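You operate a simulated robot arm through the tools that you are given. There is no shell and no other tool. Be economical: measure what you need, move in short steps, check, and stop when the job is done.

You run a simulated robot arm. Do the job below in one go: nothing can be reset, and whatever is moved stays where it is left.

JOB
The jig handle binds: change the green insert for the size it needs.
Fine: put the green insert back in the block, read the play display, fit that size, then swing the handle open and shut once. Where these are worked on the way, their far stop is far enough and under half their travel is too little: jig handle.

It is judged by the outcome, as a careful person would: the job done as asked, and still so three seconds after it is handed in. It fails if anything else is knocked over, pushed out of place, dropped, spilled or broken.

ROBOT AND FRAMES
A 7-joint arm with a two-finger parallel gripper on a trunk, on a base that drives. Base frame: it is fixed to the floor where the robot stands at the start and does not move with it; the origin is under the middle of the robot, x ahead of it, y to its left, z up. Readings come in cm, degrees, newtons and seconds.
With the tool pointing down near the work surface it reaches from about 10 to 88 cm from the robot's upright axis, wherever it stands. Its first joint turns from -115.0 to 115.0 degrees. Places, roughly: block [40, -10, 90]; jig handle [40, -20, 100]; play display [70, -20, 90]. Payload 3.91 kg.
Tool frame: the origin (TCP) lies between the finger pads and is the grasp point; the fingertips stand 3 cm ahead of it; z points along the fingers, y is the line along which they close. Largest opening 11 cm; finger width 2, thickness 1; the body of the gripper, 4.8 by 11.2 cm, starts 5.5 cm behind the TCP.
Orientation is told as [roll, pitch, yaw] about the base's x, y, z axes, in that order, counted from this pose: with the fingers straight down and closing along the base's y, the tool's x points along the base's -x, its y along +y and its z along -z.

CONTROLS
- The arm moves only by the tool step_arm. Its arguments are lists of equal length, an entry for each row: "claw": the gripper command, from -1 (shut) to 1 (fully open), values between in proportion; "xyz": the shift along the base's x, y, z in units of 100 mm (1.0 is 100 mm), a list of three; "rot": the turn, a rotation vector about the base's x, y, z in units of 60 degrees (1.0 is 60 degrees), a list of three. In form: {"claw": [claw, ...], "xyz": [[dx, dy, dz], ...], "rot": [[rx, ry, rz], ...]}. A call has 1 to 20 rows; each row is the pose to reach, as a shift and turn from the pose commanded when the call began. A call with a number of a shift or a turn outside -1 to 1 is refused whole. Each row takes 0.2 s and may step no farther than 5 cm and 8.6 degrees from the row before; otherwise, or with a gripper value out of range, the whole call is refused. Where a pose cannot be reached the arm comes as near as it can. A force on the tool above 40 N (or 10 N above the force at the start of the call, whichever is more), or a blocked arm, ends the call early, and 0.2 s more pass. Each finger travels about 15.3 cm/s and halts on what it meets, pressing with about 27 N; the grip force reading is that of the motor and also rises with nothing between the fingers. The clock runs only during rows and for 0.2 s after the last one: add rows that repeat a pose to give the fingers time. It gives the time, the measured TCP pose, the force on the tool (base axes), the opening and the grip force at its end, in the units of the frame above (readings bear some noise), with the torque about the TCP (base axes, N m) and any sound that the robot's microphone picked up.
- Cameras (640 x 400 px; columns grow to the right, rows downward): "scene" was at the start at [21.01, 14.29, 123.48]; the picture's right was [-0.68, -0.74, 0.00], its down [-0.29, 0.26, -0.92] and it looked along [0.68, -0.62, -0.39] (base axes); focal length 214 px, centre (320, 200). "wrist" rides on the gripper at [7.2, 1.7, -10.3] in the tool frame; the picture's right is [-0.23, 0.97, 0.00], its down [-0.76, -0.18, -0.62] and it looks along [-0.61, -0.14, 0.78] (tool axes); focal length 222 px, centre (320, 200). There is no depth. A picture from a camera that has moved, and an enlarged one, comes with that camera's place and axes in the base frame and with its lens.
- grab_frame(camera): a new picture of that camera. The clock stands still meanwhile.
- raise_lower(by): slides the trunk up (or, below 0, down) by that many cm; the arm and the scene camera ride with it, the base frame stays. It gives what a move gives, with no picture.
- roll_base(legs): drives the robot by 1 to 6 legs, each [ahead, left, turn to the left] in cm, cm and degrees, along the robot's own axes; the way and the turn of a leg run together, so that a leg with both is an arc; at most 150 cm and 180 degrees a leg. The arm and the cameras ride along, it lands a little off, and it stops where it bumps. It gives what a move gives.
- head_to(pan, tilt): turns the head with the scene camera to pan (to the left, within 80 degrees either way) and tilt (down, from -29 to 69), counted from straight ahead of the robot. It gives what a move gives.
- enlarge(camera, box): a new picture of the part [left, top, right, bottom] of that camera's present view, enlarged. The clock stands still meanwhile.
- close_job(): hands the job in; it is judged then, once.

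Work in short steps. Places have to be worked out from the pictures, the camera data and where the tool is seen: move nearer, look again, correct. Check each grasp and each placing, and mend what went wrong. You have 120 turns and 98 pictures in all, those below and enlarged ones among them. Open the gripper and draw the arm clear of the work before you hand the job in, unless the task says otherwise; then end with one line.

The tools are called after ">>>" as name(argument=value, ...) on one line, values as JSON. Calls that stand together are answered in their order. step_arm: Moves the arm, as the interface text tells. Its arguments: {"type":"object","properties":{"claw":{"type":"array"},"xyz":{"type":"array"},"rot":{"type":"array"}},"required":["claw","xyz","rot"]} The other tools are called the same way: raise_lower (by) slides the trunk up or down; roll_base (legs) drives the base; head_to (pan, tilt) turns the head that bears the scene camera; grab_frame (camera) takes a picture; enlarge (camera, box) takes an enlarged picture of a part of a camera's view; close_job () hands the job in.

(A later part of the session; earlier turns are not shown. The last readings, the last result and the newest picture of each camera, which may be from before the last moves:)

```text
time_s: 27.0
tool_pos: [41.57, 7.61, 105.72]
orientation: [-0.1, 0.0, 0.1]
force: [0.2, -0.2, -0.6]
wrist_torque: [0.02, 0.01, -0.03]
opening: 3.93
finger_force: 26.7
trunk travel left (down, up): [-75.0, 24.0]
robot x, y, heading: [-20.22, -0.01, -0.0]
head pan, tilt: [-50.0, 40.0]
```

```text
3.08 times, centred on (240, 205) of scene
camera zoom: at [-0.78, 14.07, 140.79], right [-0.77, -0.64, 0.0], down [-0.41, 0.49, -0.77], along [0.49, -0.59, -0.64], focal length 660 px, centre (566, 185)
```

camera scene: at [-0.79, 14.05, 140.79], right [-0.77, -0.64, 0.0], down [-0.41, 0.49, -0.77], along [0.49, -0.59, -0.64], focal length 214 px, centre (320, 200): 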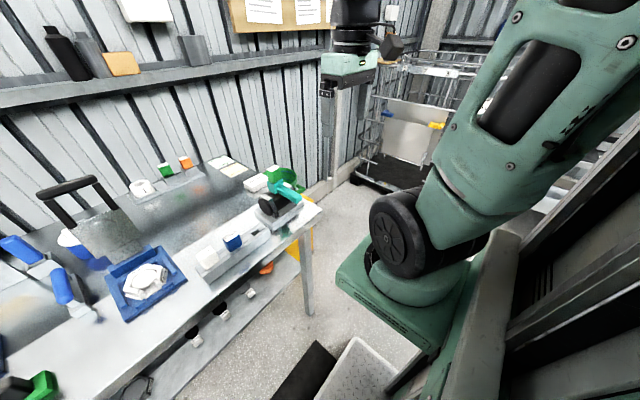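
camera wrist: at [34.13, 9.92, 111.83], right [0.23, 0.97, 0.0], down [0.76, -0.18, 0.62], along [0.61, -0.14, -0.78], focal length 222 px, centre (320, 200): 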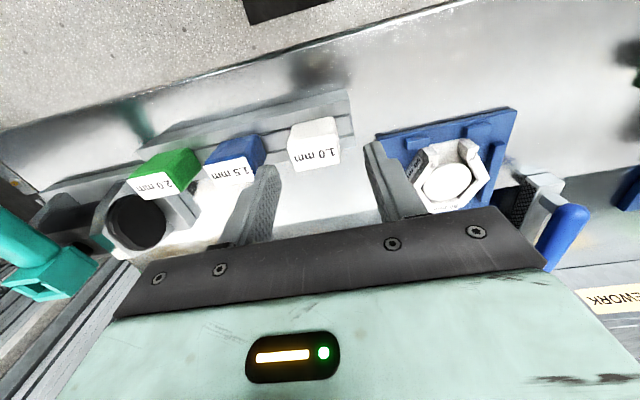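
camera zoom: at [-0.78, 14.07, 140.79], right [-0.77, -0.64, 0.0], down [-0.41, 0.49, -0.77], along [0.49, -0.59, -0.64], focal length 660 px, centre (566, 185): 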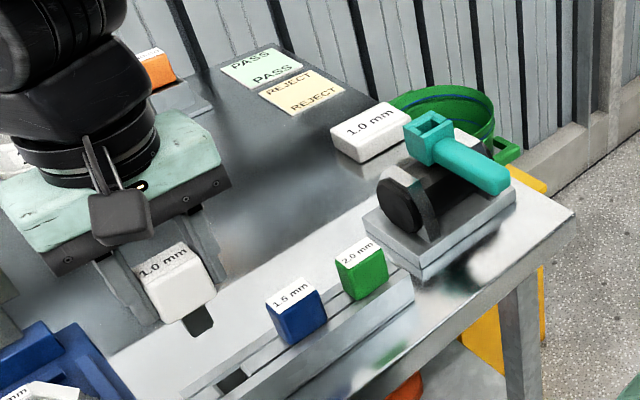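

Clean lift. Carry it up and over to the hub: target TCP ≈[47.3,-20.35].

>>> step_arm(claw=[-1, -1, -1, -1], xyz=[[0.1, -0.2, 0.3], [0.2, -0.45, 0.6], [0.3, -0.7, 0.8], [0.4, -0.95, 0.8]], rot=[[0, 0, 0], [0, 0, 0], [0, 0, 0], [0, 0, 0]])

>>> step_arm(claw=[-1, -1, -1, -1], xyz=[[0.05, -0.25, 0], [0.1, -0.5, 0], [0.17, -0.75, 0], [0.17, -1.0, 0]], rot=[[0, 0, 0], [0, 0, 0], [0, 0, 0], [0, 0, 0]])

>>> step_arm(claw=[-1, -1, -1, -1], xyz=[[0, -0.3, 0], [0, -0.6, 0], [0, -0.84, 0], [0, -0.84, -0.2]], rot=[[0, 0, 0], [0, 0, 0], [0, 0, 0], [0, 0, 0]])

>>> enlarge(camera="wrist", box=[220, 20, 460, 220])

>>> enlarge(camera="scene", box=[230, 120, 330, 220])

```text
time_s: 28.0
tool_pos: [45.82, -1.73, 113.8]
orientation: [0.0, 0.0, 0.2]
force: [-0.1, -1.3, -1.0]
wrist_torque: [0.0, -0.02, -0.03]
opening: 3.92
finger_force: 27.0
trunk travel left (down, up): [-75.0, 24.0]
robot x, y, heading: [-20.84, -0.08, 0.1]
head pan, tilt: [-50.0, 40.0]
```

```text
time_s: 29.0
tool_pos: [47.53, -11.88, 113.67]
orientation: [-0.1, 0.0, 0.2]
force: [0.4, -0.1, -0.3]
wrist_torque: [-0.01, -0.01, 0.01]
opening: 3.9
finger_force: 26.9
trunk travel left (down, up): [-75.0, 24.0]
robot x, y, heading: [-20.63, -0.12, 0.1]
head pan, tilt: [-50.0, 40.0]
```

```text
time_s: 30.0
tool_pos: [47.29, -20.41, 111.67]
orientation: [-0.1, 0.1, 0.0]
force: [-0.5, 0.4, -0.9]
wrist_torque: [0.03, -0.02, 0.01]
opening: 3.95
finger_force: 27.3
trunk travel left (down, up): [-75.0, 24.0]
robot x, y, heading: [-20.51, -0.09, 0.0]
head pan, tilt: [-50.0, 40.0]
```

```text
2.00 times, centred on (340, 120) of wrist
camera zoom: at [40.03, -18.48, 121.95], right [0.23, 0.97, 0.0], down [0.76, -0.18, 0.62], along [0.61, -0.14, -0.78], focal length 444 px, centre (280, 360)
```

zoom: 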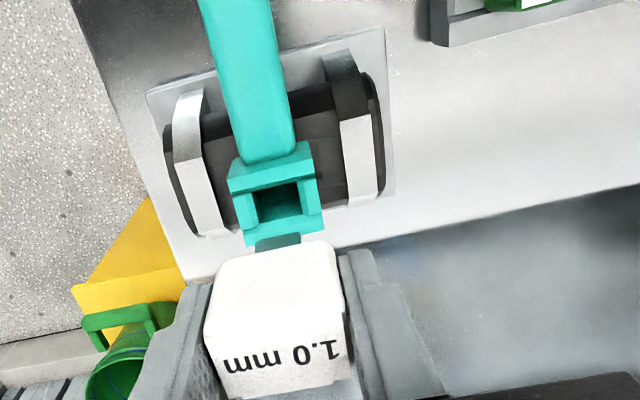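

```text
4.00 times, centred on (280, 170) of scene
camera zoom: at [-0.81, 14.06, 140.8], right [-0.77, -0.64, 0.0], down [-0.41, 0.49, -0.77], along [0.49, -0.59, -0.64], focal length 858 px, centre (480, 320)
```

zoom: 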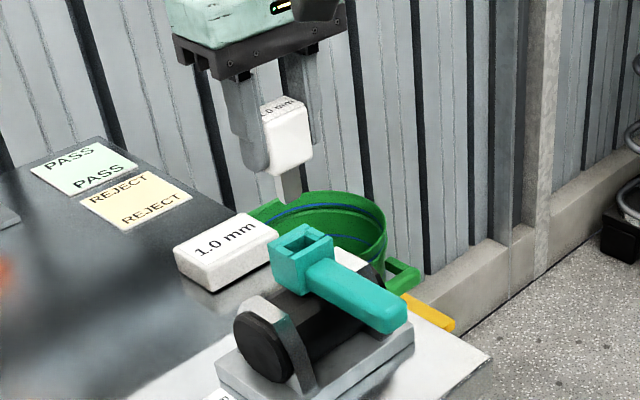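

Projected TCP lands on the socket centre. Descend to just into the socket, then slowly.

>>> step_arm(claw=[-1, -1, -1, -1, -1, -1], xyz=[[0, 0, -0.2], [0, 0, -0.32], [0, 0, -0.38], [0, 0, -0.44], [0, 0, -0.5], [0, 0, -0.54]], rot=[[0, 0, 0], [0, 0, 0], [0, 0, 0], [0, 0, 0], [0, 0, 0], [0, 0, 0]])

>>> enlarge(camera="scene", box=[230, 140, 310, 220])

```text
time_s: 31.4
tool_pos: [47.28, -20.32, 106.31]
orientation: [0.0, 0.0, 0.1]
force: [0.1, 0.8, -1.0]
wrist_torque: [0.0, 0.01, -0.01]
opening: 3.93
finger_force: 26.3
trunk travel left (down, up): [-75.0, 24.0]
robot x, y, heading: [-20.38, 0.07, 0.2]
head pan, tilt: [-50.0, 40.0]
```

```text
5.00 times, centred on (270, 180) of scene
camera zoom: at [-0.8, 14.06, 140.79], right [-0.77, -0.64, 0.0], down [-0.41, 0.49, -0.77], along [0.49, -0.59, -0.64], focal length 1072 px, centre (570, 300)
```

zoom: 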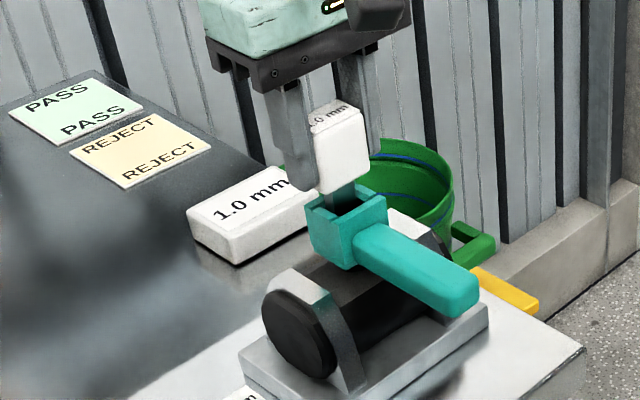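

Peg is entering the socket without force. Continue to seat.

>>> step_arm(claw=[-1, -1, -1, -1, -1, -1], xyz=[[0, 0, -0.04], [0, 0, -0.08], [0, 0, -0.11], [0, 0, -0.13], [0, 0, -0.15], [0, 0, -0.16]], rot=[[0, 0, 0], [0, 0, 0], [0, 0, 0], [0, 0, 0], [0, 0, 0], [0, 0, 0]])

>>> enlarge(camera="scene", box=[230, 140, 310, 220])

```text
time_s: 32.8
tool_pos: [47.31, -20.25, 104.67]
orientation: [0.0, -0.1, 0.0]
force: [0.5, -1.4, -0.4]
wrist_torque: [-0.05, 0.01, 0.0]
opening: 3.92
finger_force: 27.3
trunk travel left (down, up): [-75.0, 24.0]
robot x, y, heading: [-20.32, -0.23, -0.2]
head pan, tilt: [-50.0, 40.0]
```

```text
5.00 times, centred on (270, 180) of scene
camera zoom: at [-0.79, 14.05, 140.79], right [-0.77, -0.64, 0.0], down [-0.41, 0.49, -0.77], along [0.49, -0.59, -0.64], focal length 1072 px, centre (570, 300)
```

zoom: 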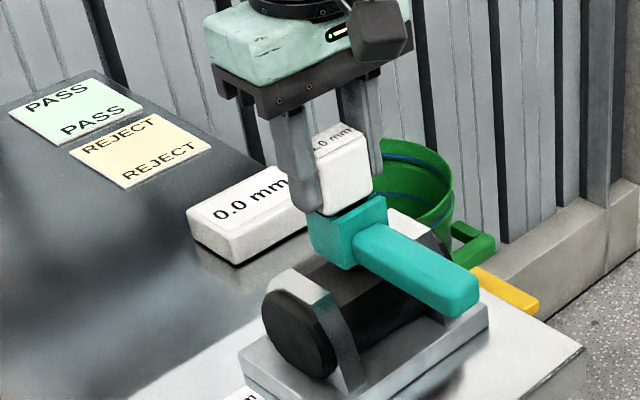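

Display shows 0.0 mm play. Press slightly further to feel the seat.

>>> step_arm(claw=[-1, -1, -1], xyz=[[0, 0, -0.02], [0, 0, -0.04], [0, 0, -0.04]], rot=[[0, 0, 0], [0, 0, 0], [0, 0, 0]])

>>> enlarge(camera="scene", box=[230, 140, 310, 220])

```text
time_s: 33.6
tool_pos: [47.27, -20.28, 104.58]
orientation: [0.0, -0.2, 0.1]
force: [-0.2, 1.0, 20.4]
wrist_torque: [0.03, -0.02, 0.01]
opening: 3.97
finger_force: 26.4
trunk travel left (down, up): [-75.0, 24.0]
robot x, y, heading: [-20.64, -0.06, 0.1]
head pan, tilt: [-50.0, 40.0]
```

```text
5.00 times, centred on (270, 180) of scene
camera zoom: at [-0.87, 14.08, 140.82], right [-0.77, -0.64, 0.0], down [-0.41, 0.49, -0.77], along [0.49, -0.59, -0.64], focal length 1072 px, centre (570, 300)
```

zoom: 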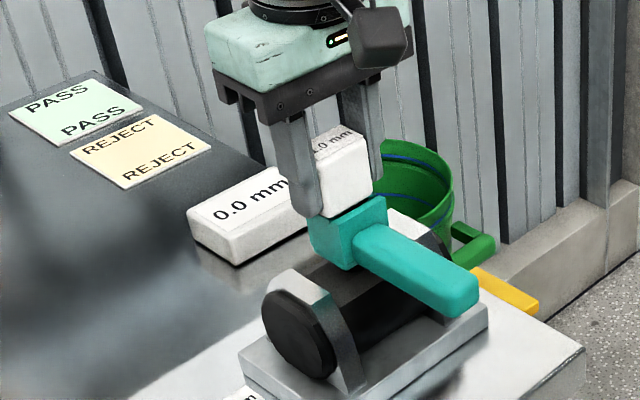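

Firm seat (20 N). Release and retreat up.

>>> step_arm(claw=[-1, 0.1, 0.1, 0.1, 0.1, 0.1, 0.1], xyz=[[0, 0, 0.04], [0, 0, 0.04], [0, 0, 0.04], [0, 0, 0.2], [0, 0, 0.5], [0, 0, 0.8], [0, 0, 1.0]], rot=[[0, 0, 0], [0, 0, 0], [0, 0, 0], [0, 0, 0], [0, 0, 0], [0, 0, 0], [0, 0, 0]])

>>> enlarge(camera="scene", box=[230, 140, 330, 240])

>>> enlarge(camera="wrist", box=[220, 0, 480, 220])

```text
time_s: 35.2
tool_pos: [47.29, -20.35, 114.37]
orientation: [0.0, 0.0, 0.0]
force: [0.9, 0.5, -0.6]
wrist_torque: [0.0, 0.02, 0.03]
opening: 6.04
finger_force: 0.1
trunk travel left (down, up): [-75.0, 24.0]
robot x, y, heading: [-20.48, -0.02, -0.0]
head pan, tilt: [-50.0, 40.0]
```

```text
4.00 times, centred on (280, 190) of scene
camera zoom: at [-0.78, 14.05, 140.79], right [-0.77, -0.64, 0.0], down [-0.41, 0.49, -0.77], along [0.49, -0.59, -0.64], focal length 858 px, centre (480, 240)
```

zoom: 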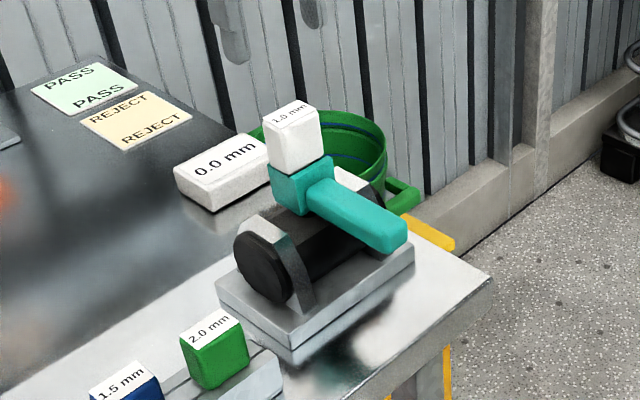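

```text
1.82 times, centred on (350, 110) of wrist
camera zoom: at [40.01, -18.48, 124.63], right [0.23, 0.97, 0.0], down [0.76, -0.18, 0.62], along [0.61, -0.14, -0.78], focal length 404 px, centre (266, 364)
```

zoom: 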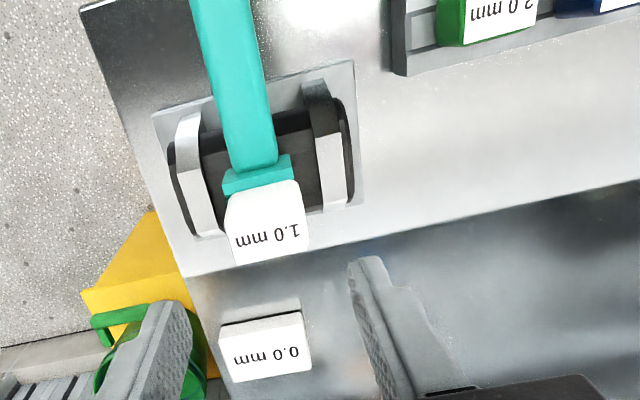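

Insert is seated, play 0.0. The handle bar runs along −x at y≈−20.2, z≈99, pivoting about the drum's y axis (≈x 46.7, z 94). I'll go over the bar at x≈38.5.

>>> step_arm(claw=[0.2, 0.2, 0.2, 0.2, 0.2], xyz=[[-0.3, 0, 0], [-0.6, 0, 0], [-0.88, 0.01, 0], [-0.88, 0.01, -0.4], [-0.88, 0.01, -0.75]], rot=[[0, 0, 0], [0, 0, 0], [0, 0, 0], [0, 0, 0], [0, 0, 0]])

>>> enlarge(camera="scene", box=[230, 140, 330, 240])

>>> grab_frame(camera="wrist")

```text
time_s: 36.4
tool_pos: [38.57, -20.22, 106.88]
orientation: [0.0, 0.1, 0.1]
force: [0.5, 0.4, -0.1]
wrist_torque: [-0.01, 0.0, 0.02]
opening: 6.61
finger_force: 0.1
trunk travel left (down, up): [-75.0, 24.0]
robot x, y, heading: [-20.53, 0.1, 0.0]
head pan, tilt: [-50.0, 40.0]
```

```text
4.00 times, centred on (280, 190) of scene
camera zoom: at [-0.84, 14.06, 140.8], right [-0.77, -0.64, 0.0], down [-0.41, 0.49, -0.77], along [0.49, -0.59, -0.64], focal length 858 px, centre (480, 240)
```

zoom: 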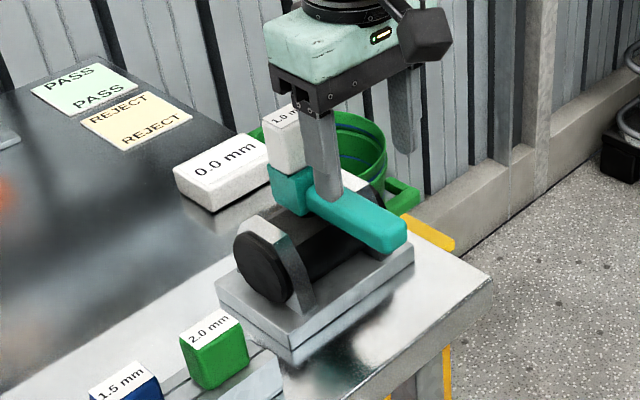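

```text
51 pictures are left
camera wrist: at [31.3, -18.33, 117.11], right [0.23, 0.97, 0.0], down [0.76, -0.18, 0.62], along [0.61, -0.14, -0.78], focal length 222 px, centre (320, 200)
```

wrist: 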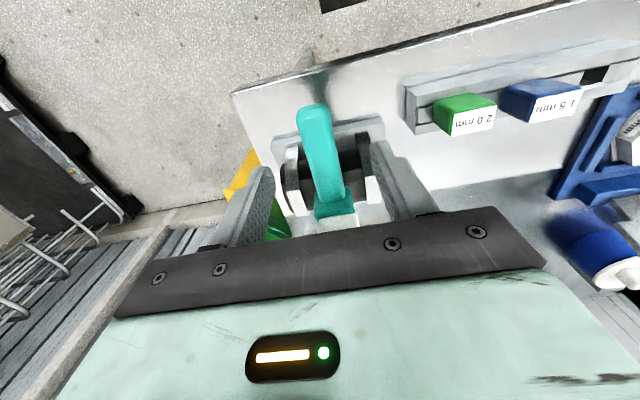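

The bar (tip at x≈35.8) lies centred between the fingers. Descend and grip.

>>> step_arm(claw=[0.2, 0.2, 0.2, -1, -1, -1, -1], xyz=[[0, 0.01, -0.3], [0, 0.01, -0.6], [0, 0.01, -0.79], [0, 0.01, -0.79], [0, 0.01, -0.79], [0, 0.01, -0.79], [0, 0.01, -0.79]], rot=[[0, 0, 0], [0, 0, 0], [0, 0, 0], [0, 0, 0], [0, 0, 0], [0, 0, 0], [0, 0, 0]])

>>> enlarge(camera="scene", box=[230, 140, 330, 240])

```text
time_s: 38.0
tool_pos: [38.54, -20.37, 98.67]
orientation: [0.0, 0.0, 0.0]
force: [-1.6, -28.3, -11.4]
wrist_torque: [-0.18, -1.1, -0.48]
opening: 2.81
finger_force: 44.7
trunk travel left (down, up): [-75.0, 24.0]
robot x, y, heading: [-20.57, -0.16, -0.1]
head pan, tilt: [-50.0, 40.0]
```

```text
4.00 times, centred on (280, 190) of scene
camera zoom: at [-0.77, 13.87, 140.79], right [-0.77, -0.64, 0.0], down [-0.41, 0.49, -0.77], along [0.49, -0.59, -0.64], focal length 858 px, centre (480, 240)
```

zoom: 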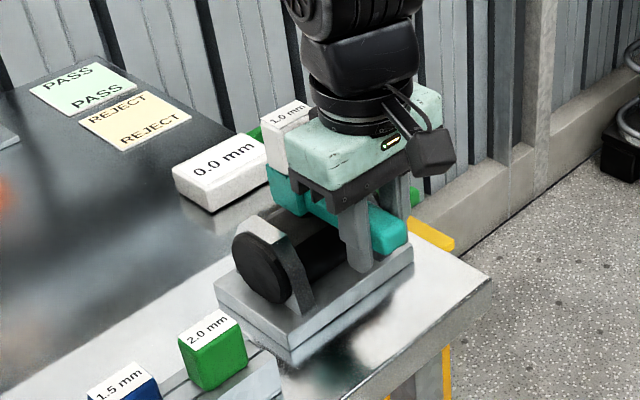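

Lateral load −28 N: bar centre lies slightly further −y. Relieve by 0.25 cm.

>>> step_arm(claw=[-0.45, -0.45, -0.45, -1, -1], xyz=[[0, 0, 0], [0, -0.025, 0], [0, -0.025, 0], [0, -0.025, 0], [0, -0.025, 0]], rot=[[0, 0, 0], [0, 0, 0], [0, 0, 0], [0, 0, 0], [0, 0, 0]])

```text
time_s: 39.2
tool_pos: [38.39, -20.45, 98.75]
orientation: [0.1, 0.0, -0.1]
force: [0.4, -13.1, 0.8]
wrist_torque: [-0.2, 0.68, -0.45]
opening: 2.81
finger_force: 45.7
trunk travel left (down, up): [-75.0, 24.0]
robot x, y, heading: [-19.82, 0.27, -0.3]
head pan, tilt: [-50.0, 40.0]
```

Good. Test the swing: follow a 10° arc about the drum axis upward.

>>> step_arm(claw=[-1, -1, -1], xyz=[[0.046, -0.01, 0.07], [0.098, -0.01, 0.136], [0.098, -0.01, 0.136]], rot=[[0, 0, 0], [0, 0, 0], [0, 0, 0]])

>>> enlarge(camera="scene", box=[230, 140, 330, 240])

```text
time_s: 39.6
tool_pos: [38.6, -20.36, 98.99]
orientation: [0.1, 0.8, 0.1]
force: [5.8, -4.6, -24.6]
wrist_torque: [-0.24, -0.94, 0.0]
opening: 2.79
finger_force: 44.8
trunk travel left (down, up): [-75.0, 24.0]
robot x, y, heading: [-20.48, -0.05, 0.1]
head pan, tilt: [-50.0, 40.0]
stopped in row 2: the force on the tool passed its limit at 84 N (the readings are from after the stop); the commanded pose is now the measured one
```

```text
4.00 times, centred on (280, 190) of scene
camera zoom: at [-0.69, 13.99, 140.76], right [-0.77, -0.64, 0.0], down [-0.41, 0.49, -0.77], along [0.49, -0.59, -0.64], focal length 858 px, centre (480, 240)
```

zoom: 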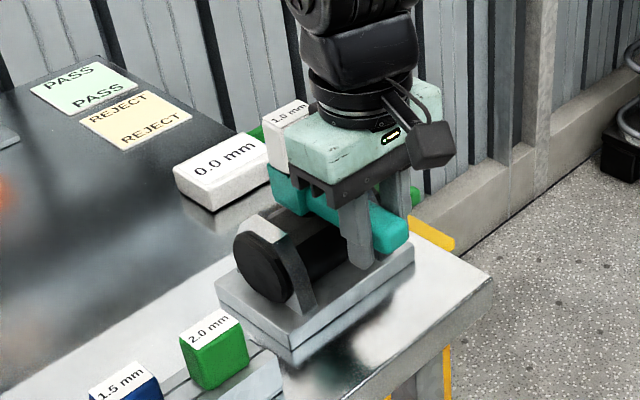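

Upward is blocked. Probing downward gently instead (0.5 cm), watching force.

>>> step_arm(claw=[-1, -1, -1], xyz=[[0, 0, -0.03], [0, 0, -0.06], [-0.02, 0, -0.09]], rot=[[0, 0, 0], [0, 0, 0], [0, 0, 0]])

>>> step_arm(claw=[-1, -1, -1], xyz=[[0, -0.02, 0], [0, -0.04, 0], [0, -0.06, 0]], rot=[[0, 0, 0], [0, 0, 0], [0, 0, 0]])

```text
time_s: 40.4
tool_pos: [38.5, -20.39, 98.47]
orientation: [0.1, 0.3, -0.2]
force: [11.3, -9.5, 36.1]
wrist_torque: [-1.13, -0.31, -0.43]
opening: 2.76
finger_force: 45.6
trunk travel left (down, up): [-75.0, 24.0]
robot x, y, heading: [-20.38, 0.14, -0.1]
head pan, tilt: [-50.0, 40.0]
```

```text
time_s: 41.2
tool_pos: [38.46, -20.69, 98.38]
orientation: [0.1, 0.7, 0.4]
force: [18.9, 15.1, 26.4]
wrist_torque: [-0.04, -0.41, 1.13]
opening: 2.82
finger_force: 44.8
trunk travel left (down, up): [-75.0, 24.0]
robot x, y, heading: [-20.39, -0.44, 0.3]
head pan, tilt: [-50.0, 40.0]
```

Every direction feels stiff. Release and look at the mechanism closely before forcing anything.

>>> step_arm(claw=[0.2, 0.2, 0.2, 0.2, 0.2, 0.2], xyz=[[0, 0.02, 0], [0, 0.02, 0.04], [0, 0.02, 0.4], [0, 0.02, 0.8], [-0.4, 0.02, 1], [-0.8, 0.02, 1.0]], rot=[[0, 0, 0], [0, 0, 0], [0, 0, 0], [0, 0, 0], [0, 0, 0], [0, 0, 0]])

>>> enlarge(camera="scene", box=[245, 155, 315, 225])

>>> enlarge(camera="wrist", box=[220, 60, 480, 240])

```text
time_s: 42.6
tool_pos: [30.39, -20.83, 108.21]
orientation: [0.1, 0.7, 0.1]
force: [0.2, 0.6, 0.2]
wrist_torque: [-0.01, 0.01, -0.02]
opening: 6.6
finger_force: 0.1
trunk travel left (down, up): [-75.0, 24.0]
robot x, y, heading: [-20.58, 0.04, 0.2]
head pan, tilt: [-50.0, 40.0]
```

```text
5.71 times, centred on (280, 190) of scene
camera zoom: at [-0.74, 14.05, 140.78], right [-0.77, -0.64, 0.0], down [-0.41, 0.49, -0.77], along [0.49, -0.59, -0.64], focal length 1226 px, centre (549, 257)
```

zoom: 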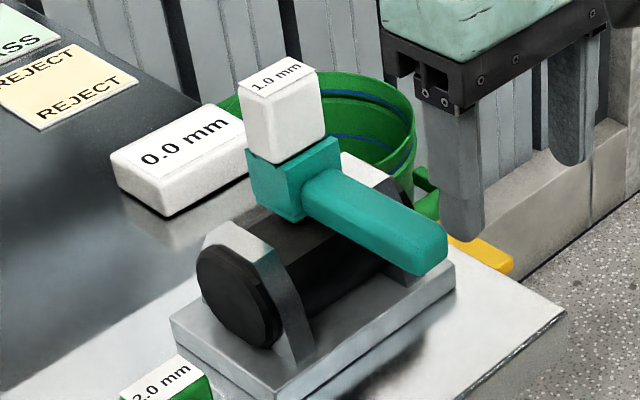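

```text
2.22 times, centred on (350, 150) of wrist
camera zoom: at [23.35, -18.99, 118.62], right [0.23, 0.97, 0.0], down [0.77, -0.18, 0.61], along [0.6, -0.14, -0.79], focal length 494 px, centre (253, 311)
```

zoom: 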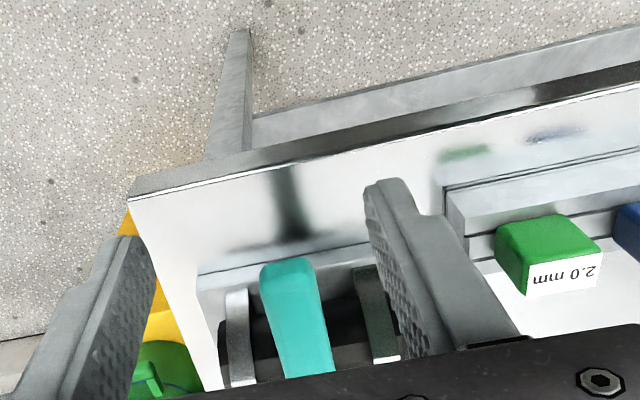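

The display still reads 0.0, and the bar sits horizontally between the supports, so it should hinge upward on the drum. The abrupt step likely tripped the limit; I'll regrip nearer the tip with a softer grip and lift slowly.

>>> step_arm(claw=[0.2, 0.2, 0.2, 0.2], xyz=[[0.3, 0.03, 0], [0.66, 0.035, 0], [0.66, 0.035, -0.4], [0.66, 0.035, -0.7]], rot=[[0, -0.006, 0], [0, -0.012, 0], [0, -0.012, 0], [0, -0.012, 0]])

>>> step_arm(claw=[0.2, -0.3, -0.56, -0.56, -0.56, -0.56], xyz=[[0, 0, -0.21], [0, 0, -0.21], [0, 0, -0.21], [0, 0, -0.21], [0, 0, -0.21], [0, 0, -0.21]], rot=[[0, 0, 0], [0, 0, 0], [0, 0, 0], [0, 0, 0], [0, 0, 0], [0, 0, 0]])

```text
time_s: 43.6
tool_pos: [36.85, -20.43, 101.11]
orientation: [0.0, -0.1, 0.0]
force: [0.2, 0.1, -0.3]
wrist_torque: [0.0, -0.03, -0.03]
opening: 6.58
finger_force: 0.0
trunk travel left (down, up): [-75.0, 24.0]
robot x, y, heading: [-20.36, 0.12, -0.2]
head pan, tilt: [-50.0, 40.0]
```

```text
time_s: 45.0
tool_pos: [36.92, -20.44, 98.86]
orientation: [0.1, 0.1, -0.1]
force: [-3.7, 0.7, -3.6]
wrist_torque: [-0.28, -0.32, 0.05]
opening: 2.77
finger_force: 45.3
trunk travel left (down, up): [-75.0, 24.0]
robot x, y, heading: [-20.34, -0.07, -0.1]
head pan, tilt: [-50.0, 40.0]
```

Centred grip. Slow lift with matching pitch, 0.5° per row.

>>> step_arm(claw=[-0.56, -0.56, -0.56, -0.56, -0.56, -0.56, -0.56, -0.56], xyz=[[0.004, 0, 0.008], [0.008, 0, 0.016], [0.012, 0, 0.025], [0.016, 0, 0.033], [0.02, 0, 0.041], [0.025, 0, 0.05], [0.029, 0, 0.058], [0.033, 0, 0.066]], rot=[[0, 0.008, 0], [0, 0.017, 0], [0, 0.025, 0], [0, 0.033, 0], [0, 0.042, 0], [0, 0.05, 0], [0, 0.058, 0], [0, 0.067, 0]])

```text
time_s: 46.8
tool_pos: [37.07, -20.38, 99.7]
orientation: [0.2, 4.2, 0.0]
force: [-14.4, -1.1, -30.4]
wrist_torque: [-0.49, -0.41, -0.11]
opening: 2.8
finger_force: 45.0
trunk travel left (down, up): [-75.0, 24.0]
robot x, y, heading: [-20.7, 0.15, -0.0]
head pan, tilt: [-50.0, 40.0]
```

It moves (z +0.8, pitch 4°) against about 30 N. Continue another 6°.

>>> step_arm(claw=[-0.56, -0.56, -0.56, -0.56, -0.56, -0.56, -0.56, -0.56], xyz=[[0.005, 0, 0.012], [0.01, 0, 0.024], [0.016, 0, 0.036], [0.021, 0, 0.048], [0.026, 0, 0.06], [0.032, 0, 0.072], [0.038, 0, 0.084], [0.045, 0, 0.096]], rot=[[0, 0.0125, 0], [0, 0.025, 0], [0, 0.0375, 0], [0, 0.05, 0], [0, 0.0625, 0], [0, 0.075, 0], [0, 0.0875, 0], [0, 0.1, 0]])

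>>> enlarge(camera="scene", box=[245, 145, 315, 225])

```text
time_s: 48.6
tool_pos: [37.71, -20.47, 100.67]
orientation: [0.1, 10.3, 0.2]
force: [-11.7, 0.3, -33.8]
wrist_torque: [-0.31, -0.4, 0.01]
opening: 2.79
finger_force: 45.5
trunk travel left (down, up): [-75.0, 24.0]
robot x, y, heading: [-19.99, 0.22, 0.0]
head pan, tilt: [-50.0, 40.0]
```

```text
5.00 times, centred on (280, 185) of scene
camera zoom: at [-0.75, 14.01, 140.78], right [-0.77, -0.64, 0.0], down [-0.41, 0.49, -0.77], along [0.49, -0.59, -0.64], focal length 1072 px, centre (520, 275)
```

zoom: 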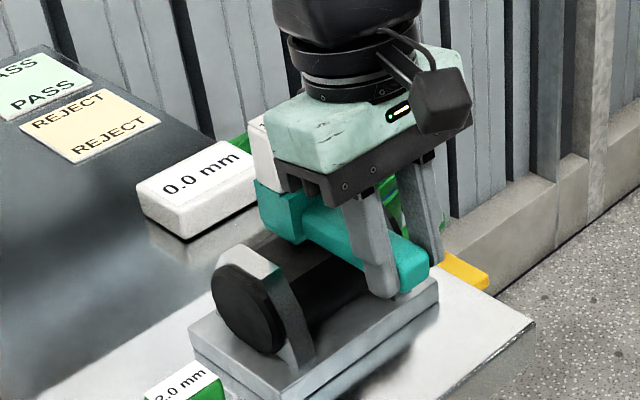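

The bar hasn't followed: the fingers slid up along it. Release, back off, and study the mechanism closely.

>>> step_arm(claw=[0.2, 0.2, 0.2, 0.2, 0.2, 0.2], xyz=[[0, 0, 0], [0, 0, 0.04], [0, 0, 0.4], [-0.1, 0, 0.8], [-0.5, 0, 1], [-0.9, 0, 1]], rot=[[0, 0, 0], [0, -0.02, 0], [0, -0.05, 0], [0, -0.09, 0], [0, -0.13, 0], [0, -0.17, 0]])

>>> enlarge(camera="scene", box=[255, 160, 305, 200])

>>> enlarge(camera="scene", box=[255, 185, 315, 230])

```text
time_s: 50.0
tool_pos: [28.75, -20.47, 110.65]
orientation: [0.1, -0.2, 0.0]
force: [-0.5, 0.3, 0.0]
wrist_torque: [-0.03, 0.06, 0.0]
opening: 6.61
finger_force: 0.0
trunk travel left (down, up): [-75.0, 24.0]
robot x, y, heading: [-20.75, 0.2, 0.1]
head pan, tilt: [-50.0, 40.0]
```

```text
10.00 times, centred on (280, 180) of scene
camera zoom: at [-0.73, 14.05, 140.78], right [-0.77, -0.64, 0.0], down [-0.41, 0.49, -0.77], along [0.49, -0.59, -0.64], focal length 2145 px, centre (720, 400)
```

zoom: 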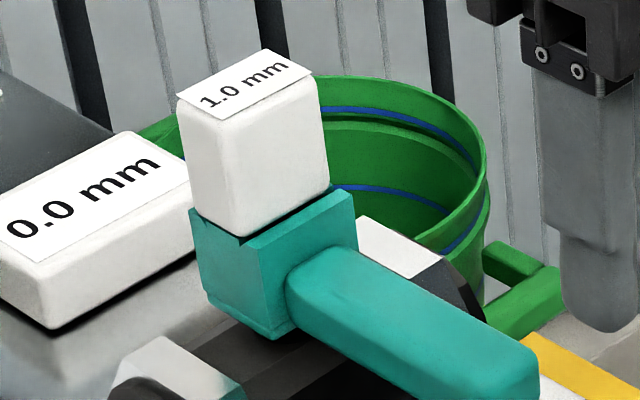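

```text
8.89 times, centred on (285, 208) of scene
camera zoom: at [-0.73, 14.05, 140.78], right [-0.77, -0.64, 0.0], down [-0.41, 0.49, -0.77], along [0.49, -0.59, -0.64], focal length 1906 px, centre (631, 133)
```

zoom: 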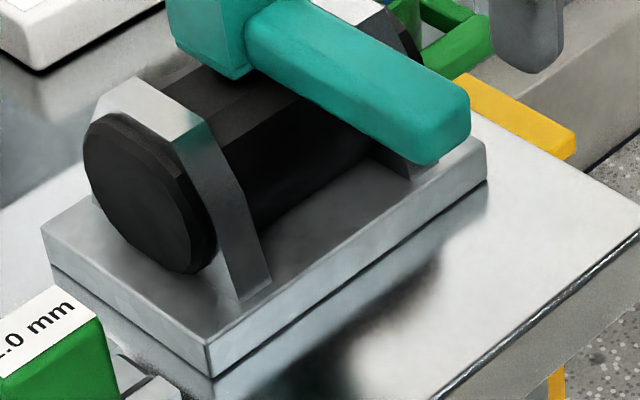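

The bar has not shifted at all (same pixels), so friction grip was just slipping. I'll instead hook the closed fingers under the bar tip with the tool pitched forward, which pushes positively. First back the base 10 cm for room, then pitch.

>>> roll_base(legs=[[-10, 0, 0]])

>>> step_arm(claw=[-0.5, -1, -1, -1, -1, -1], xyz=[[0, 0, 0], [0, 0, 0], [0, 0, 0], [0, 0, 0], [0, 0, 0], [0, 0, 0]], rot=[[0, -0.13, 0], [0, -0.26, 0], [0, -0.39, 0], [0, -0.52, 0], [0, -0.65, 0], [0, -0.75, 0]])

>>> grab_frame(camera="scene")

```text
time_s: 51.2
tool_pos: [18.68, -20.57, 110.64]
orientation: [0.1, -0.1, -0.1]
force: [-0.5, -0.4, -0.8]
wrist_torque: [-0.04, 0.01, 0.03]
opening: 6.58
finger_force: 0.1
trunk travel left (down, up): [-75.0, 24.0]
robot x, y, heading: [-30.49, -0.21, -0.1]
head pan, tilt: [-50.0, 40.0]
```

```text
time_s: 52.6
tool_pos: [26.97, -26.01, 115.96]
orientation: [0.2, -45.1, 0.0]
force: [0.8, 0.4, -0.3]
wrist_torque: [-0.04, 0.0, 0.04]
opening: 0.0
finger_force: 27.2
out of reach, approached as far as the arm can: row 2, 3, 4, 5, 6
trunk travel left (down, up): [-75.0, 24.0]
robot x, y, heading: [-30.42, -0.35, 0.0]
head pan, tilt: [-50.0, 40.0]
```

```text
43 pictures are left
camera scene: at [-10.87, 14.05, 140.79], right [-0.77, -0.64, 0.0], down [-0.41, 0.49, -0.77], along [0.49, -0.59, -0.64], focal length 214 px, centre (320, 200)
```

scene: 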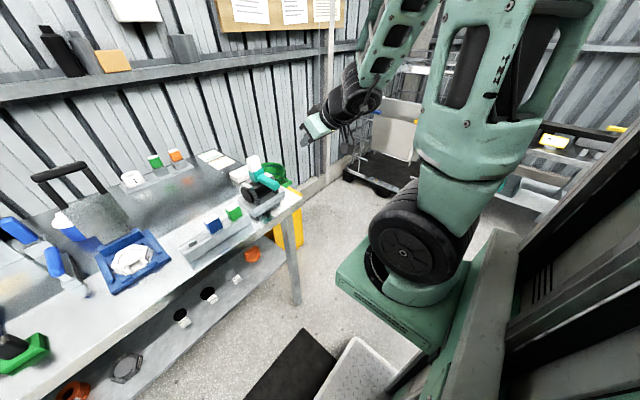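

Pitch −45° works but close-in reach is tight. Back another 10 cm, then lower in front of the bar tip.

>>> roll_base(legs=[[-10, 0, 0]])

>>> step_arm(claw=[-1, -1, -1], xyz=[[0.2, 0.2, -0.3], [0.4, 0.4, -0.6], [0.6, 0.56, -0.9]], rot=[[0, 0, 0], [0, 0, 0], [0, 0, 0]])

```text
time_s: 53.7
tool_pos: [16.55, -25.94, 115.97]
orientation: [0.2, -45.0, 0.0]
force: [-0.3, 0.3, -0.8]
wrist_torque: [0.01, -0.03, 0.03]
opening: 0.02
finger_force: 27.3
trunk travel left (down, up): [-75.0, 24.0]
robot x, y, heading: [-40.67, 0.1, 0.3]
head pan, tilt: [-50.0, 40.0]
```

```text
time_s: 54.5
tool_pos: [22.93, -20.42, 106.85]
orientation: [0.1, -45.1, 0.1]
force: [-0.5, -0.4, -0.1]
wrist_torque: [0.03, 0.03, 0.03]
opening: 0.02
finger_force: 26.9
out of reach, approached as far as the arm can: row 1, 2
trunk travel left (down, up): [-75.0, 24.0]
robot x, y, heading: [-40.54, -0.05, 0.3]
head pan, tilt: [-50.0, 40.0]
```

Lower to below bar level in front of it, then approach.

>>> step_arm(claw=[-1, -1, -1], xyz=[[0.1, 0, -0.4], [0.2, 0, -0.8], [0.4, 0, -1.0]], rot=[[0, 0, 0], [0, 0, 0], [0, 0, 0]])

>>> step_arm(claw=[-1, -1], xyz=[[0.25, 0, -0.08], [0.48, 0, -0.08]], rot=[[0, 0, 0], [0, 0, 0]])

>>> enlarge(camera="scene", box=[215, 140, 315, 220])

>>> grab_frame(camera="wrist")

```text
time_s: 55.3
tool_pos: [26.65, -20.37, 96.94]
orientation: [0.1, -45.2, 0.1]
force: [-0.6, -0.2, 0.6]
wrist_torque: [0.03, 0.03, 0.01]
opening: 0.0
finger_force: 27.1
trunk travel left (down, up): [-75.0, 24.0]
robot x, y, heading: [-40.7, 0.31, -0.4]
head pan, tilt: [-50.0, 40.0]
```

```text
time_s: 55.9
tool_pos: [31.44, -20.3, 96.0]
orientation: [0.2, -45.0, 0.2]
force: [-0.1, -0.1, -0.3]
wrist_torque: [-0.01, 0.01, 0.0]
opening: 0.01
finger_force: 27.2
trunk travel left (down, up): [-75.0, 24.0]
robot x, y, heading: [-40.57, 0.18, 0.1]
head pan, tilt: [-50.0, 40.0]
```

```text
5.00 times, centred on (265, 180) of scene
camera zoom: at [-21.11, 14.05, 140.8], right [-0.76, -0.64, 0.0], down [-0.41, 0.49, -0.77], along [0.49, -0.59, -0.64], focal length 1072 px, centre (595, 300)
```

zoom: 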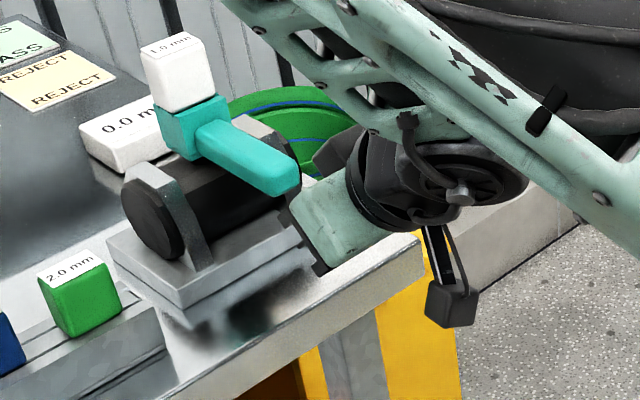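

```text
41 pictures are left
camera wrist: at [19.04, -18.59, 98.29], right [0.16, 0.97, 0.16], down [0.1, -0.18, 0.98], along [0.98, -0.14, -0.12], focal length 222 px, centre (320, 200)
```

wrist: 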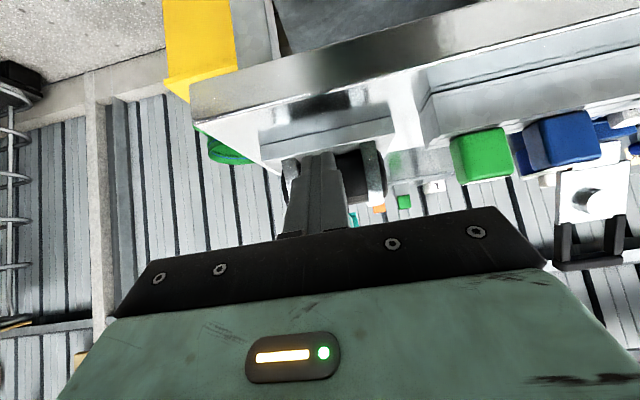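

Fingers are in front of and below the bar. Push slowly along the up-and-forward normal, watching for contact.

>>> step_arm(claw=[-1, -1, -1, -1, -1, -1, -1, -1, -1, -1], xyz=[[0.02, 0, 0.02], [0.04, 0, 0.04], [0.06, 0, 0.06], [0.08, 0, 0.08], [0.1, 0, 0.1], [0.12, 0, 0.12], [0.14, 0, 0.14], [0.16, 0, 0.17], [0.18, 0, 0.2], [0.2, 0, 0.23]], rot=[[0, 0, 0], [0, 0, 0], [0, 0, 0], [0, 0, 0], [0, 0, 0], [0, 0, 0], [0, 0, 0], [0, 0, 0], [0, 0, 0], [0, 0, 0]])

>>> enlarge(camera="scene", box=[215, 140, 315, 220])

```text
time_s: 58.1
tool_pos: [33.44, -20.27, 98.46]
orientation: [0.2, -45.0, 0.0]
force: [0.1, -0.3, 0.4]
wrist_torque: [-0.03, 0.01, 0.02]
opening: 0.01
finger_force: 26.9
trunk travel left (down, up): [-75.0, 24.0]
robot x, y, heading: [-40.66, -0.16, 0.3]
head pan, tilt: [-50.0, 40.0]
```

```text
5.00 times, centred on (265, 180) of scene
camera zoom: at [-21.09, 14.05, 140.79], right [-0.76, -0.64, 0.0], down [-0.41, 0.49, -0.77], along [0.49, -0.59, -0.64], focal length 1072 px, centre (595, 300)
```

zoom: 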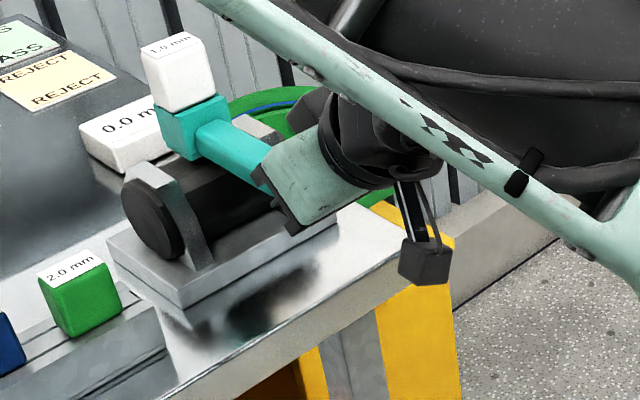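

No contact yet. Continue the same way.

>>> step_arm(claw=[-1, -1, -1, -1, -1, -1, -1, -1, -1, -1], xyz=[[0.01, 0, 0.015], [0.02, 0, 0.03], [0.03, 0, 0.045], [0.04, 0, 0.06], [0.05, 0, 0.075], [0.06, 0, 0.09], [0.07, 0, 0.105], [0.08, 0, 0.12], [0.09, 0, 0.135], [0.1, 0, 0.15]], rot=[[0, 0, 0], [0, 0, 0], [0, 0, 0], [0, 0, 0], [0, 0, 0], [0, 0, 0], [0, 0, 0], [0, 0, 0], [0, 0, 0], [0, 0, 0]])

>>> enlarge(camera="scene", box=[215, 140, 315, 220])

```text
time_s: 59.4
tool_pos: [33.5, -20.27, 98.81]
orientation: [0.0, -44.2, 0.1]
force: [-2.3, 0.8, -2.9]
wrist_torque: [0.04, 0.1, 0.04]
opening: 0.0
finger_force: 27.3
trunk travel left (down, up): [-75.0, 24.0]
robot x, y, heading: [-40.59, -0.16, -0.1]
head pan, tilt: [-50.0, 40.0]
stopped in row 6: the force on the tool passed its limit at 42 N (the readings are from after the stop); the commanded pose is now the measured one
```

```text
5.00 times, centred on (265, 180) of scene
camera zoom: at [-21.1, 14.04, 140.85], right [-0.77, -0.64, 0.0], down [-0.41, 0.49, -0.77], along [0.49, -0.59, -0.64], focal length 1072 px, centre (595, 300)
```

zoom: 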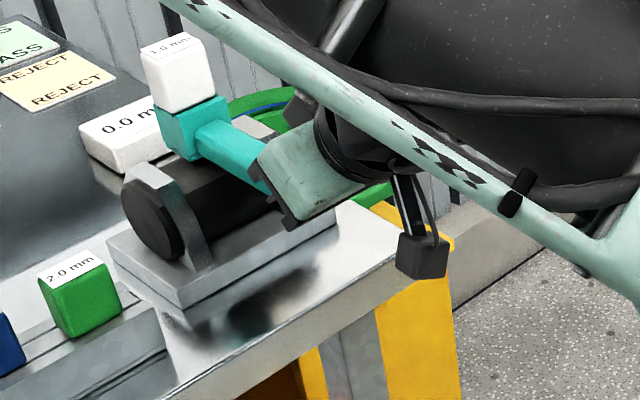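

Contact came right where predicted, 42 N, and the handle stayed put: up is a hard stop. The insert sits on the hub like a pivot bushing and the bar clears the supports, so the swing is probably about the vertical axis through the insert. Back off, return the tool to vertical and come forward again.

>>> step_arm(claw=[-1, -1, -1, -1, -1], xyz=[[-0.1, 0, -0.12], [-0.35, 0, -0.2], [-0.8, 0, -0.1], [-1, 0, 0.3], [-1, 0, 0.75]], rot=[[0, 0, 0], [0, 0, 0], [0, 0, 0], [0, 0.05, 0], [0, 0.15, 0]])

>>> step_arm(claw=[-1, -1, -1, -1, -1], xyz=[[0, 0, 0.2], [0, 0, 0.4], [0, 0, 0.5], [0, 0, 0.5], [0, 0, 0.5]], rot=[[0, 0.12, 0], [0, 0.24, 0], [0, 0.36, 0], [0, 0.48, 0], [0, 0.587, 0]])

```text
time_s: 60.5
tool_pos: [23.57, -20.41, 106.31]
orientation: [0.1, -35.3, 0.2]
force: [0.4, 1.0, -0.4]
wrist_torque: [0.0, -0.02, 0.01]
opening: 0.03
finger_force: 26.7
trunk travel left (down, up): [-75.0, 24.0]
robot x, y, heading: [-40.84, -0.14, 0.0]
head pan, tilt: [-50.0, 40.0]
```

```text
time_s: 61.8
tool_pos: [23.52, -20.33, 111.42]
orientation: [0.1, -0.1, 0.0]
force: [-0.2, 0.0, -0.3]
wrist_torque: [0.0, -0.03, -0.02]
opening: 0.03
finger_force: 27.5
trunk travel left (down, up): [-75.0, 24.0]
robot x, y, heading: [-40.6, 0.15, 0.2]
head pan, tilt: [-50.0, 40.0]
```

Drive 15 cm forward, then place the closed fingers on the +y side of the bar tip.

>>> roll_base(legs=[[15, 0, 0]])

>>> step_arm(claw=[-1, -1, -1, -1, -1], xyz=[[-0.1, 0.35, 0], [-0.1, 0.37, -0.3], [-0.1, 0.37, -0.6], [-0.1, 0.37, -0.9], [-0.1, 0.37, -1.0]], rot=[[0, 0, 0], [0, 0, 0], [0, 0, 0], [0, 0, 0], [0, 0, 0]])

>>> step_arm(claw=[-1, -1], xyz=[[0, 0, -0.1], [0, 0, -0.2]], rot=[[0, 0, 0], [0, 0, 0]])

>>> enlarge(camera="scene", box=[225, 140, 325, 220])

```text
time_s: 63.1
tool_pos: [38.42, -20.29, 111.35]
orientation: [0.2, -0.2, 0.2]
force: [-0.4, -0.3, -0.4]
wrist_torque: [0.03, -0.02, 0.03]
opening: 0.01
finger_force: 27.1
trunk travel left (down, up): [-75.0, 24.0]
robot x, y, heading: [-25.92, 0.05, 0.2]
head pan, tilt: [-50.0, 40.0]
```

```text
time_s: 64.3
tool_pos: [37.47, -16.67, 101.4]
orientation: [0.1, -0.1, 0.0]
force: [0.0, 0.1, -0.1]
wrist_torque: [-0.02, -0.04, -0.03]
opening: 0.0
finger_force: 27.1
trunk travel left (down, up): [-75.0, 24.0]
robot x, y, heading: [-25.58, -0.33, 0.1]
head pan, tilt: [-50.0, 40.0]
```

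```text
time_s: 64.9
tool_pos: [37.45, -16.62, 99.25]
orientation: [0.2, -0.3, 0.2]
force: [0.3, -0.2, 0.2]
wrist_torque: [0.02, -0.01, -0.01]
opening: 0.0
finger_force: 27.1
trunk travel left (down, up): [-75.0, 24.0]
robot x, y, heading: [-25.75, -0.12, 0.3]
head pan, tilt: [-50.0, 40.0]
```

```text
5.00 times, centred on (275, 180) of scene
camera zoom: at [-6.14, 14.07, 140.8], right [-0.77, -0.64, 0.0], down [-0.41, 0.49, -0.77], along [0.49, -0.59, -0.64], focal length 1072 px, centre (545, 300)
```

zoom: 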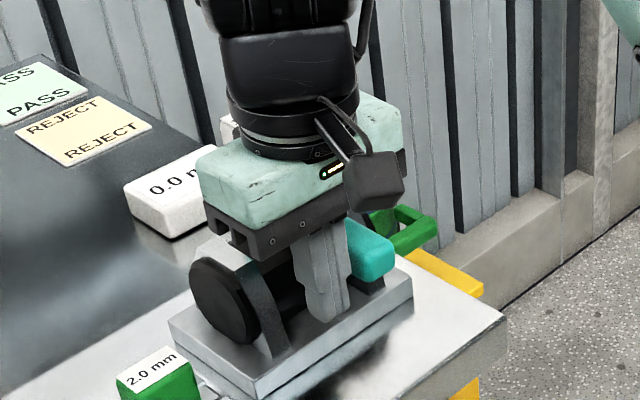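

Fingers are beside the bar. Push slowly in −y.

>>> step_arm(claw=[-1, -1, -1, -1, -1, -1, -1, -1, -1, -1, -1, -1], xyz=[[0, -0.03, 0], [0, -0.06, 0], [0, -0.09, 0], [0, -0.12, 0], [0, -0.15, 0], [0, -0.18, 0], [0, -0.2, 0], [0, -0.22, 0], [0, -0.24, 0], [0, -0.26, 0], [0, -0.28, 0], [0, -0.3, 0]], rot=[[0, 0, 0], [0, 0, 0], [0, 0, 0], [0, 0, 0], [0, 0, 0], [0, 0, 0], [0, 0, 0], [0, 0, 0], [0, 0, 0], [0, 0, 0], [0, 0, 0], [0, 0, 0]])

>>> enlarge(camera="scene", box=[225, 140, 325, 220])

```text
time_s: 67.5
tool_pos: [37.52, -19.63, 99.27]
orientation: [0.1, -0.2, 0.2]
force: [0.7, 1.7, 0.0]
wrist_torque: [0.03, -0.01, 0.02]
opening: 0.01
finger_force: 26.7
trunk travel left (down, up): [-75.0, 24.0]
robot x, y, heading: [-25.64, 0.24, 0.1]
head pan, tilt: [-50.0, 40.0]
```

```text
5.00 times, centred on (275, 180) of scene
camera zoom: at [-6.13, 14.07, 140.79], right [-0.77, -0.64, 0.0], down [-0.41, 0.49, -0.77], along [0.49, -0.59, -0.64], focal length 1072 px, centre (545, 300)
```

zoom: 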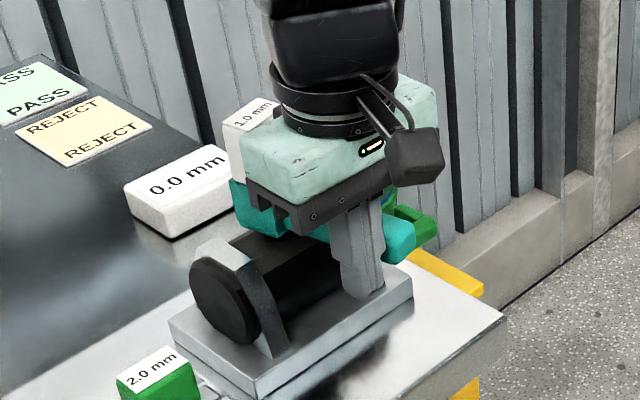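

It moves freely about the vertical axis (1.7 N), so −y is the opening swing. Follow the arc, pushing at the same radius, a bit higher.

>>> step_arm(claw=[-1, -1, -1, -1, -1, -1, -1, -1, -1], xyz=[[-0.008, -0.08, 0.04], [-0.015, -0.173, 0.06], [0, -0.255, 0.06], [0.016, -0.339, 0.06], [0.044, -0.42, 0.06], [0.076, -0.497, 0.06], [0.117, -0.572, 0.06], [0.162, -0.643, 0.06], [0.162, -0.643, 0.06]], rot=[[0, 0, 0], [0, 0, 0], [0, 0, 0], [0, 0, 0], [0, 0, 0], [0, 0, 0], [0, 0, 0], [0, 0, 0], [0, 0, 0]])

>>> enlarge(camera="scene", box=[225, 140, 325, 220])

>>> grab_frame(camera="wrist")

```text
time_s: 69.5
tool_pos: [39.04, -26.14, 99.86]
orientation: [0.0, -0.1, 0.2]
force: [0.3, 0.3, 1.1]
wrist_torque: [-0.03, 0.01, 0.0]
opening: 0.02
finger_force: 26.7
trunk travel left (down, up): [-75.0, 24.0]
robot x, y, heading: [-25.79, 0.42, 0.0]
head pan, tilt: [-50.0, 40.0]
```

```text
5.00 times, centred on (275, 180) of scene
camera zoom: at [-6.13, 14.06, 140.79], right [-0.77, -0.64, 0.0], down [-0.41, 0.49, -0.77], along [0.49, -0.59, -0.64], focal length 1072 px, centre (545, 300)
```

zoom: 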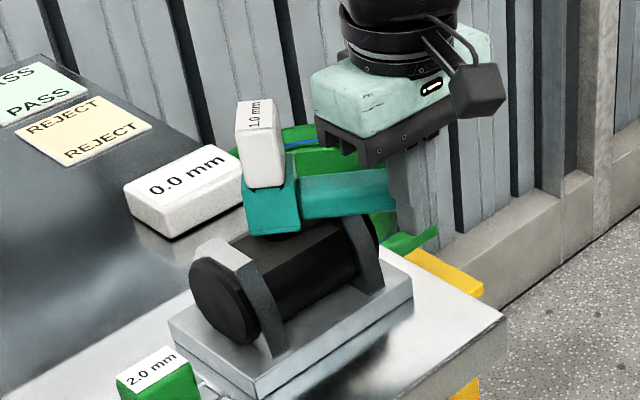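

```text
35 pictures are left
camera wrist: at [31.83, -24.31, 110.11], right [0.23, 0.97, 0.0], down [0.76, -0.18, 0.62], along [0.61, -0.14, -0.78], focal length 222 px, centre (320, 200)
```

wrist: 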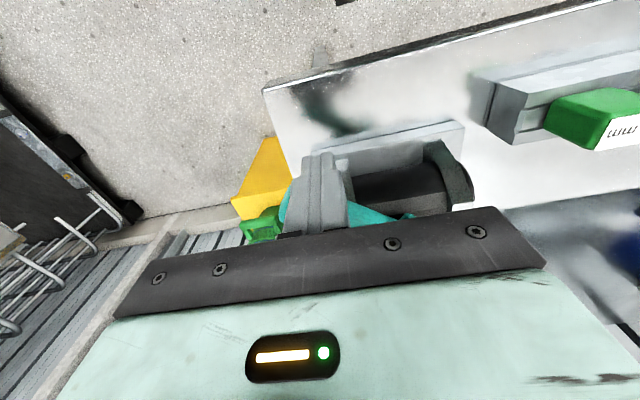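

About 55–60° open and free. Continue along the arc toward the far stop.

>>> step_arm(claw=[-1, -1, -1, -1, -1, -1, -1, -1, -1], xyz=[[0.06, -0.06, 0], [0.12, -0.12, 0], [0.18, -0.18, 0], [0.25, -0.23, 0], [0.32, -0.27, 0], [0.4, -0.31, 0], [0.48, -0.34, 0], [0.56, -0.37, 0], [0.56, -0.37, 0]], rot=[[0, 0, 0], [0, 0, 0], [0, 0, 0], [0, 0, 0], [0, 0, 0], [0, 0, 0], [0, 0, 0], [0, 0, 0], [0, 0, 0]])

>>> enlarge(camera="scene", box=[225, 140, 325, 220])

```text
time_s: 71.5
tool_pos: [44.56, -29.71, 99.85]
orientation: [0.2, -0.3, 0.0]
force: [-0.1, -0.3, 0.8]
wrist_torque: [0.01, -0.02, 0.01]
opening: 0.0
finger_force: 27.2
trunk travel left (down, up): [-75.0, 24.0]
robot x, y, heading: [-25.99, -0.08, 0.3]
head pan, tilt: [-50.0, 40.0]
```

```text
5.00 times, centred on (275, 180) of scene
camera zoom: at [-6.13, 14.05, 140.79], right [-0.77, -0.64, 0.0], down [-0.41, 0.49, -0.77], along [0.49, -0.59, -0.64], focal length 1072 px, centre (545, 300)
```

zoom: 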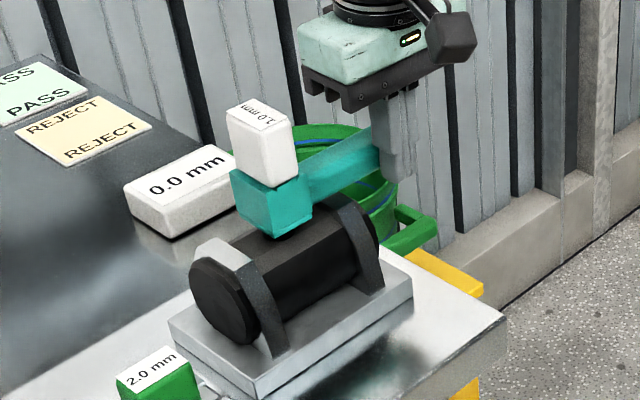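

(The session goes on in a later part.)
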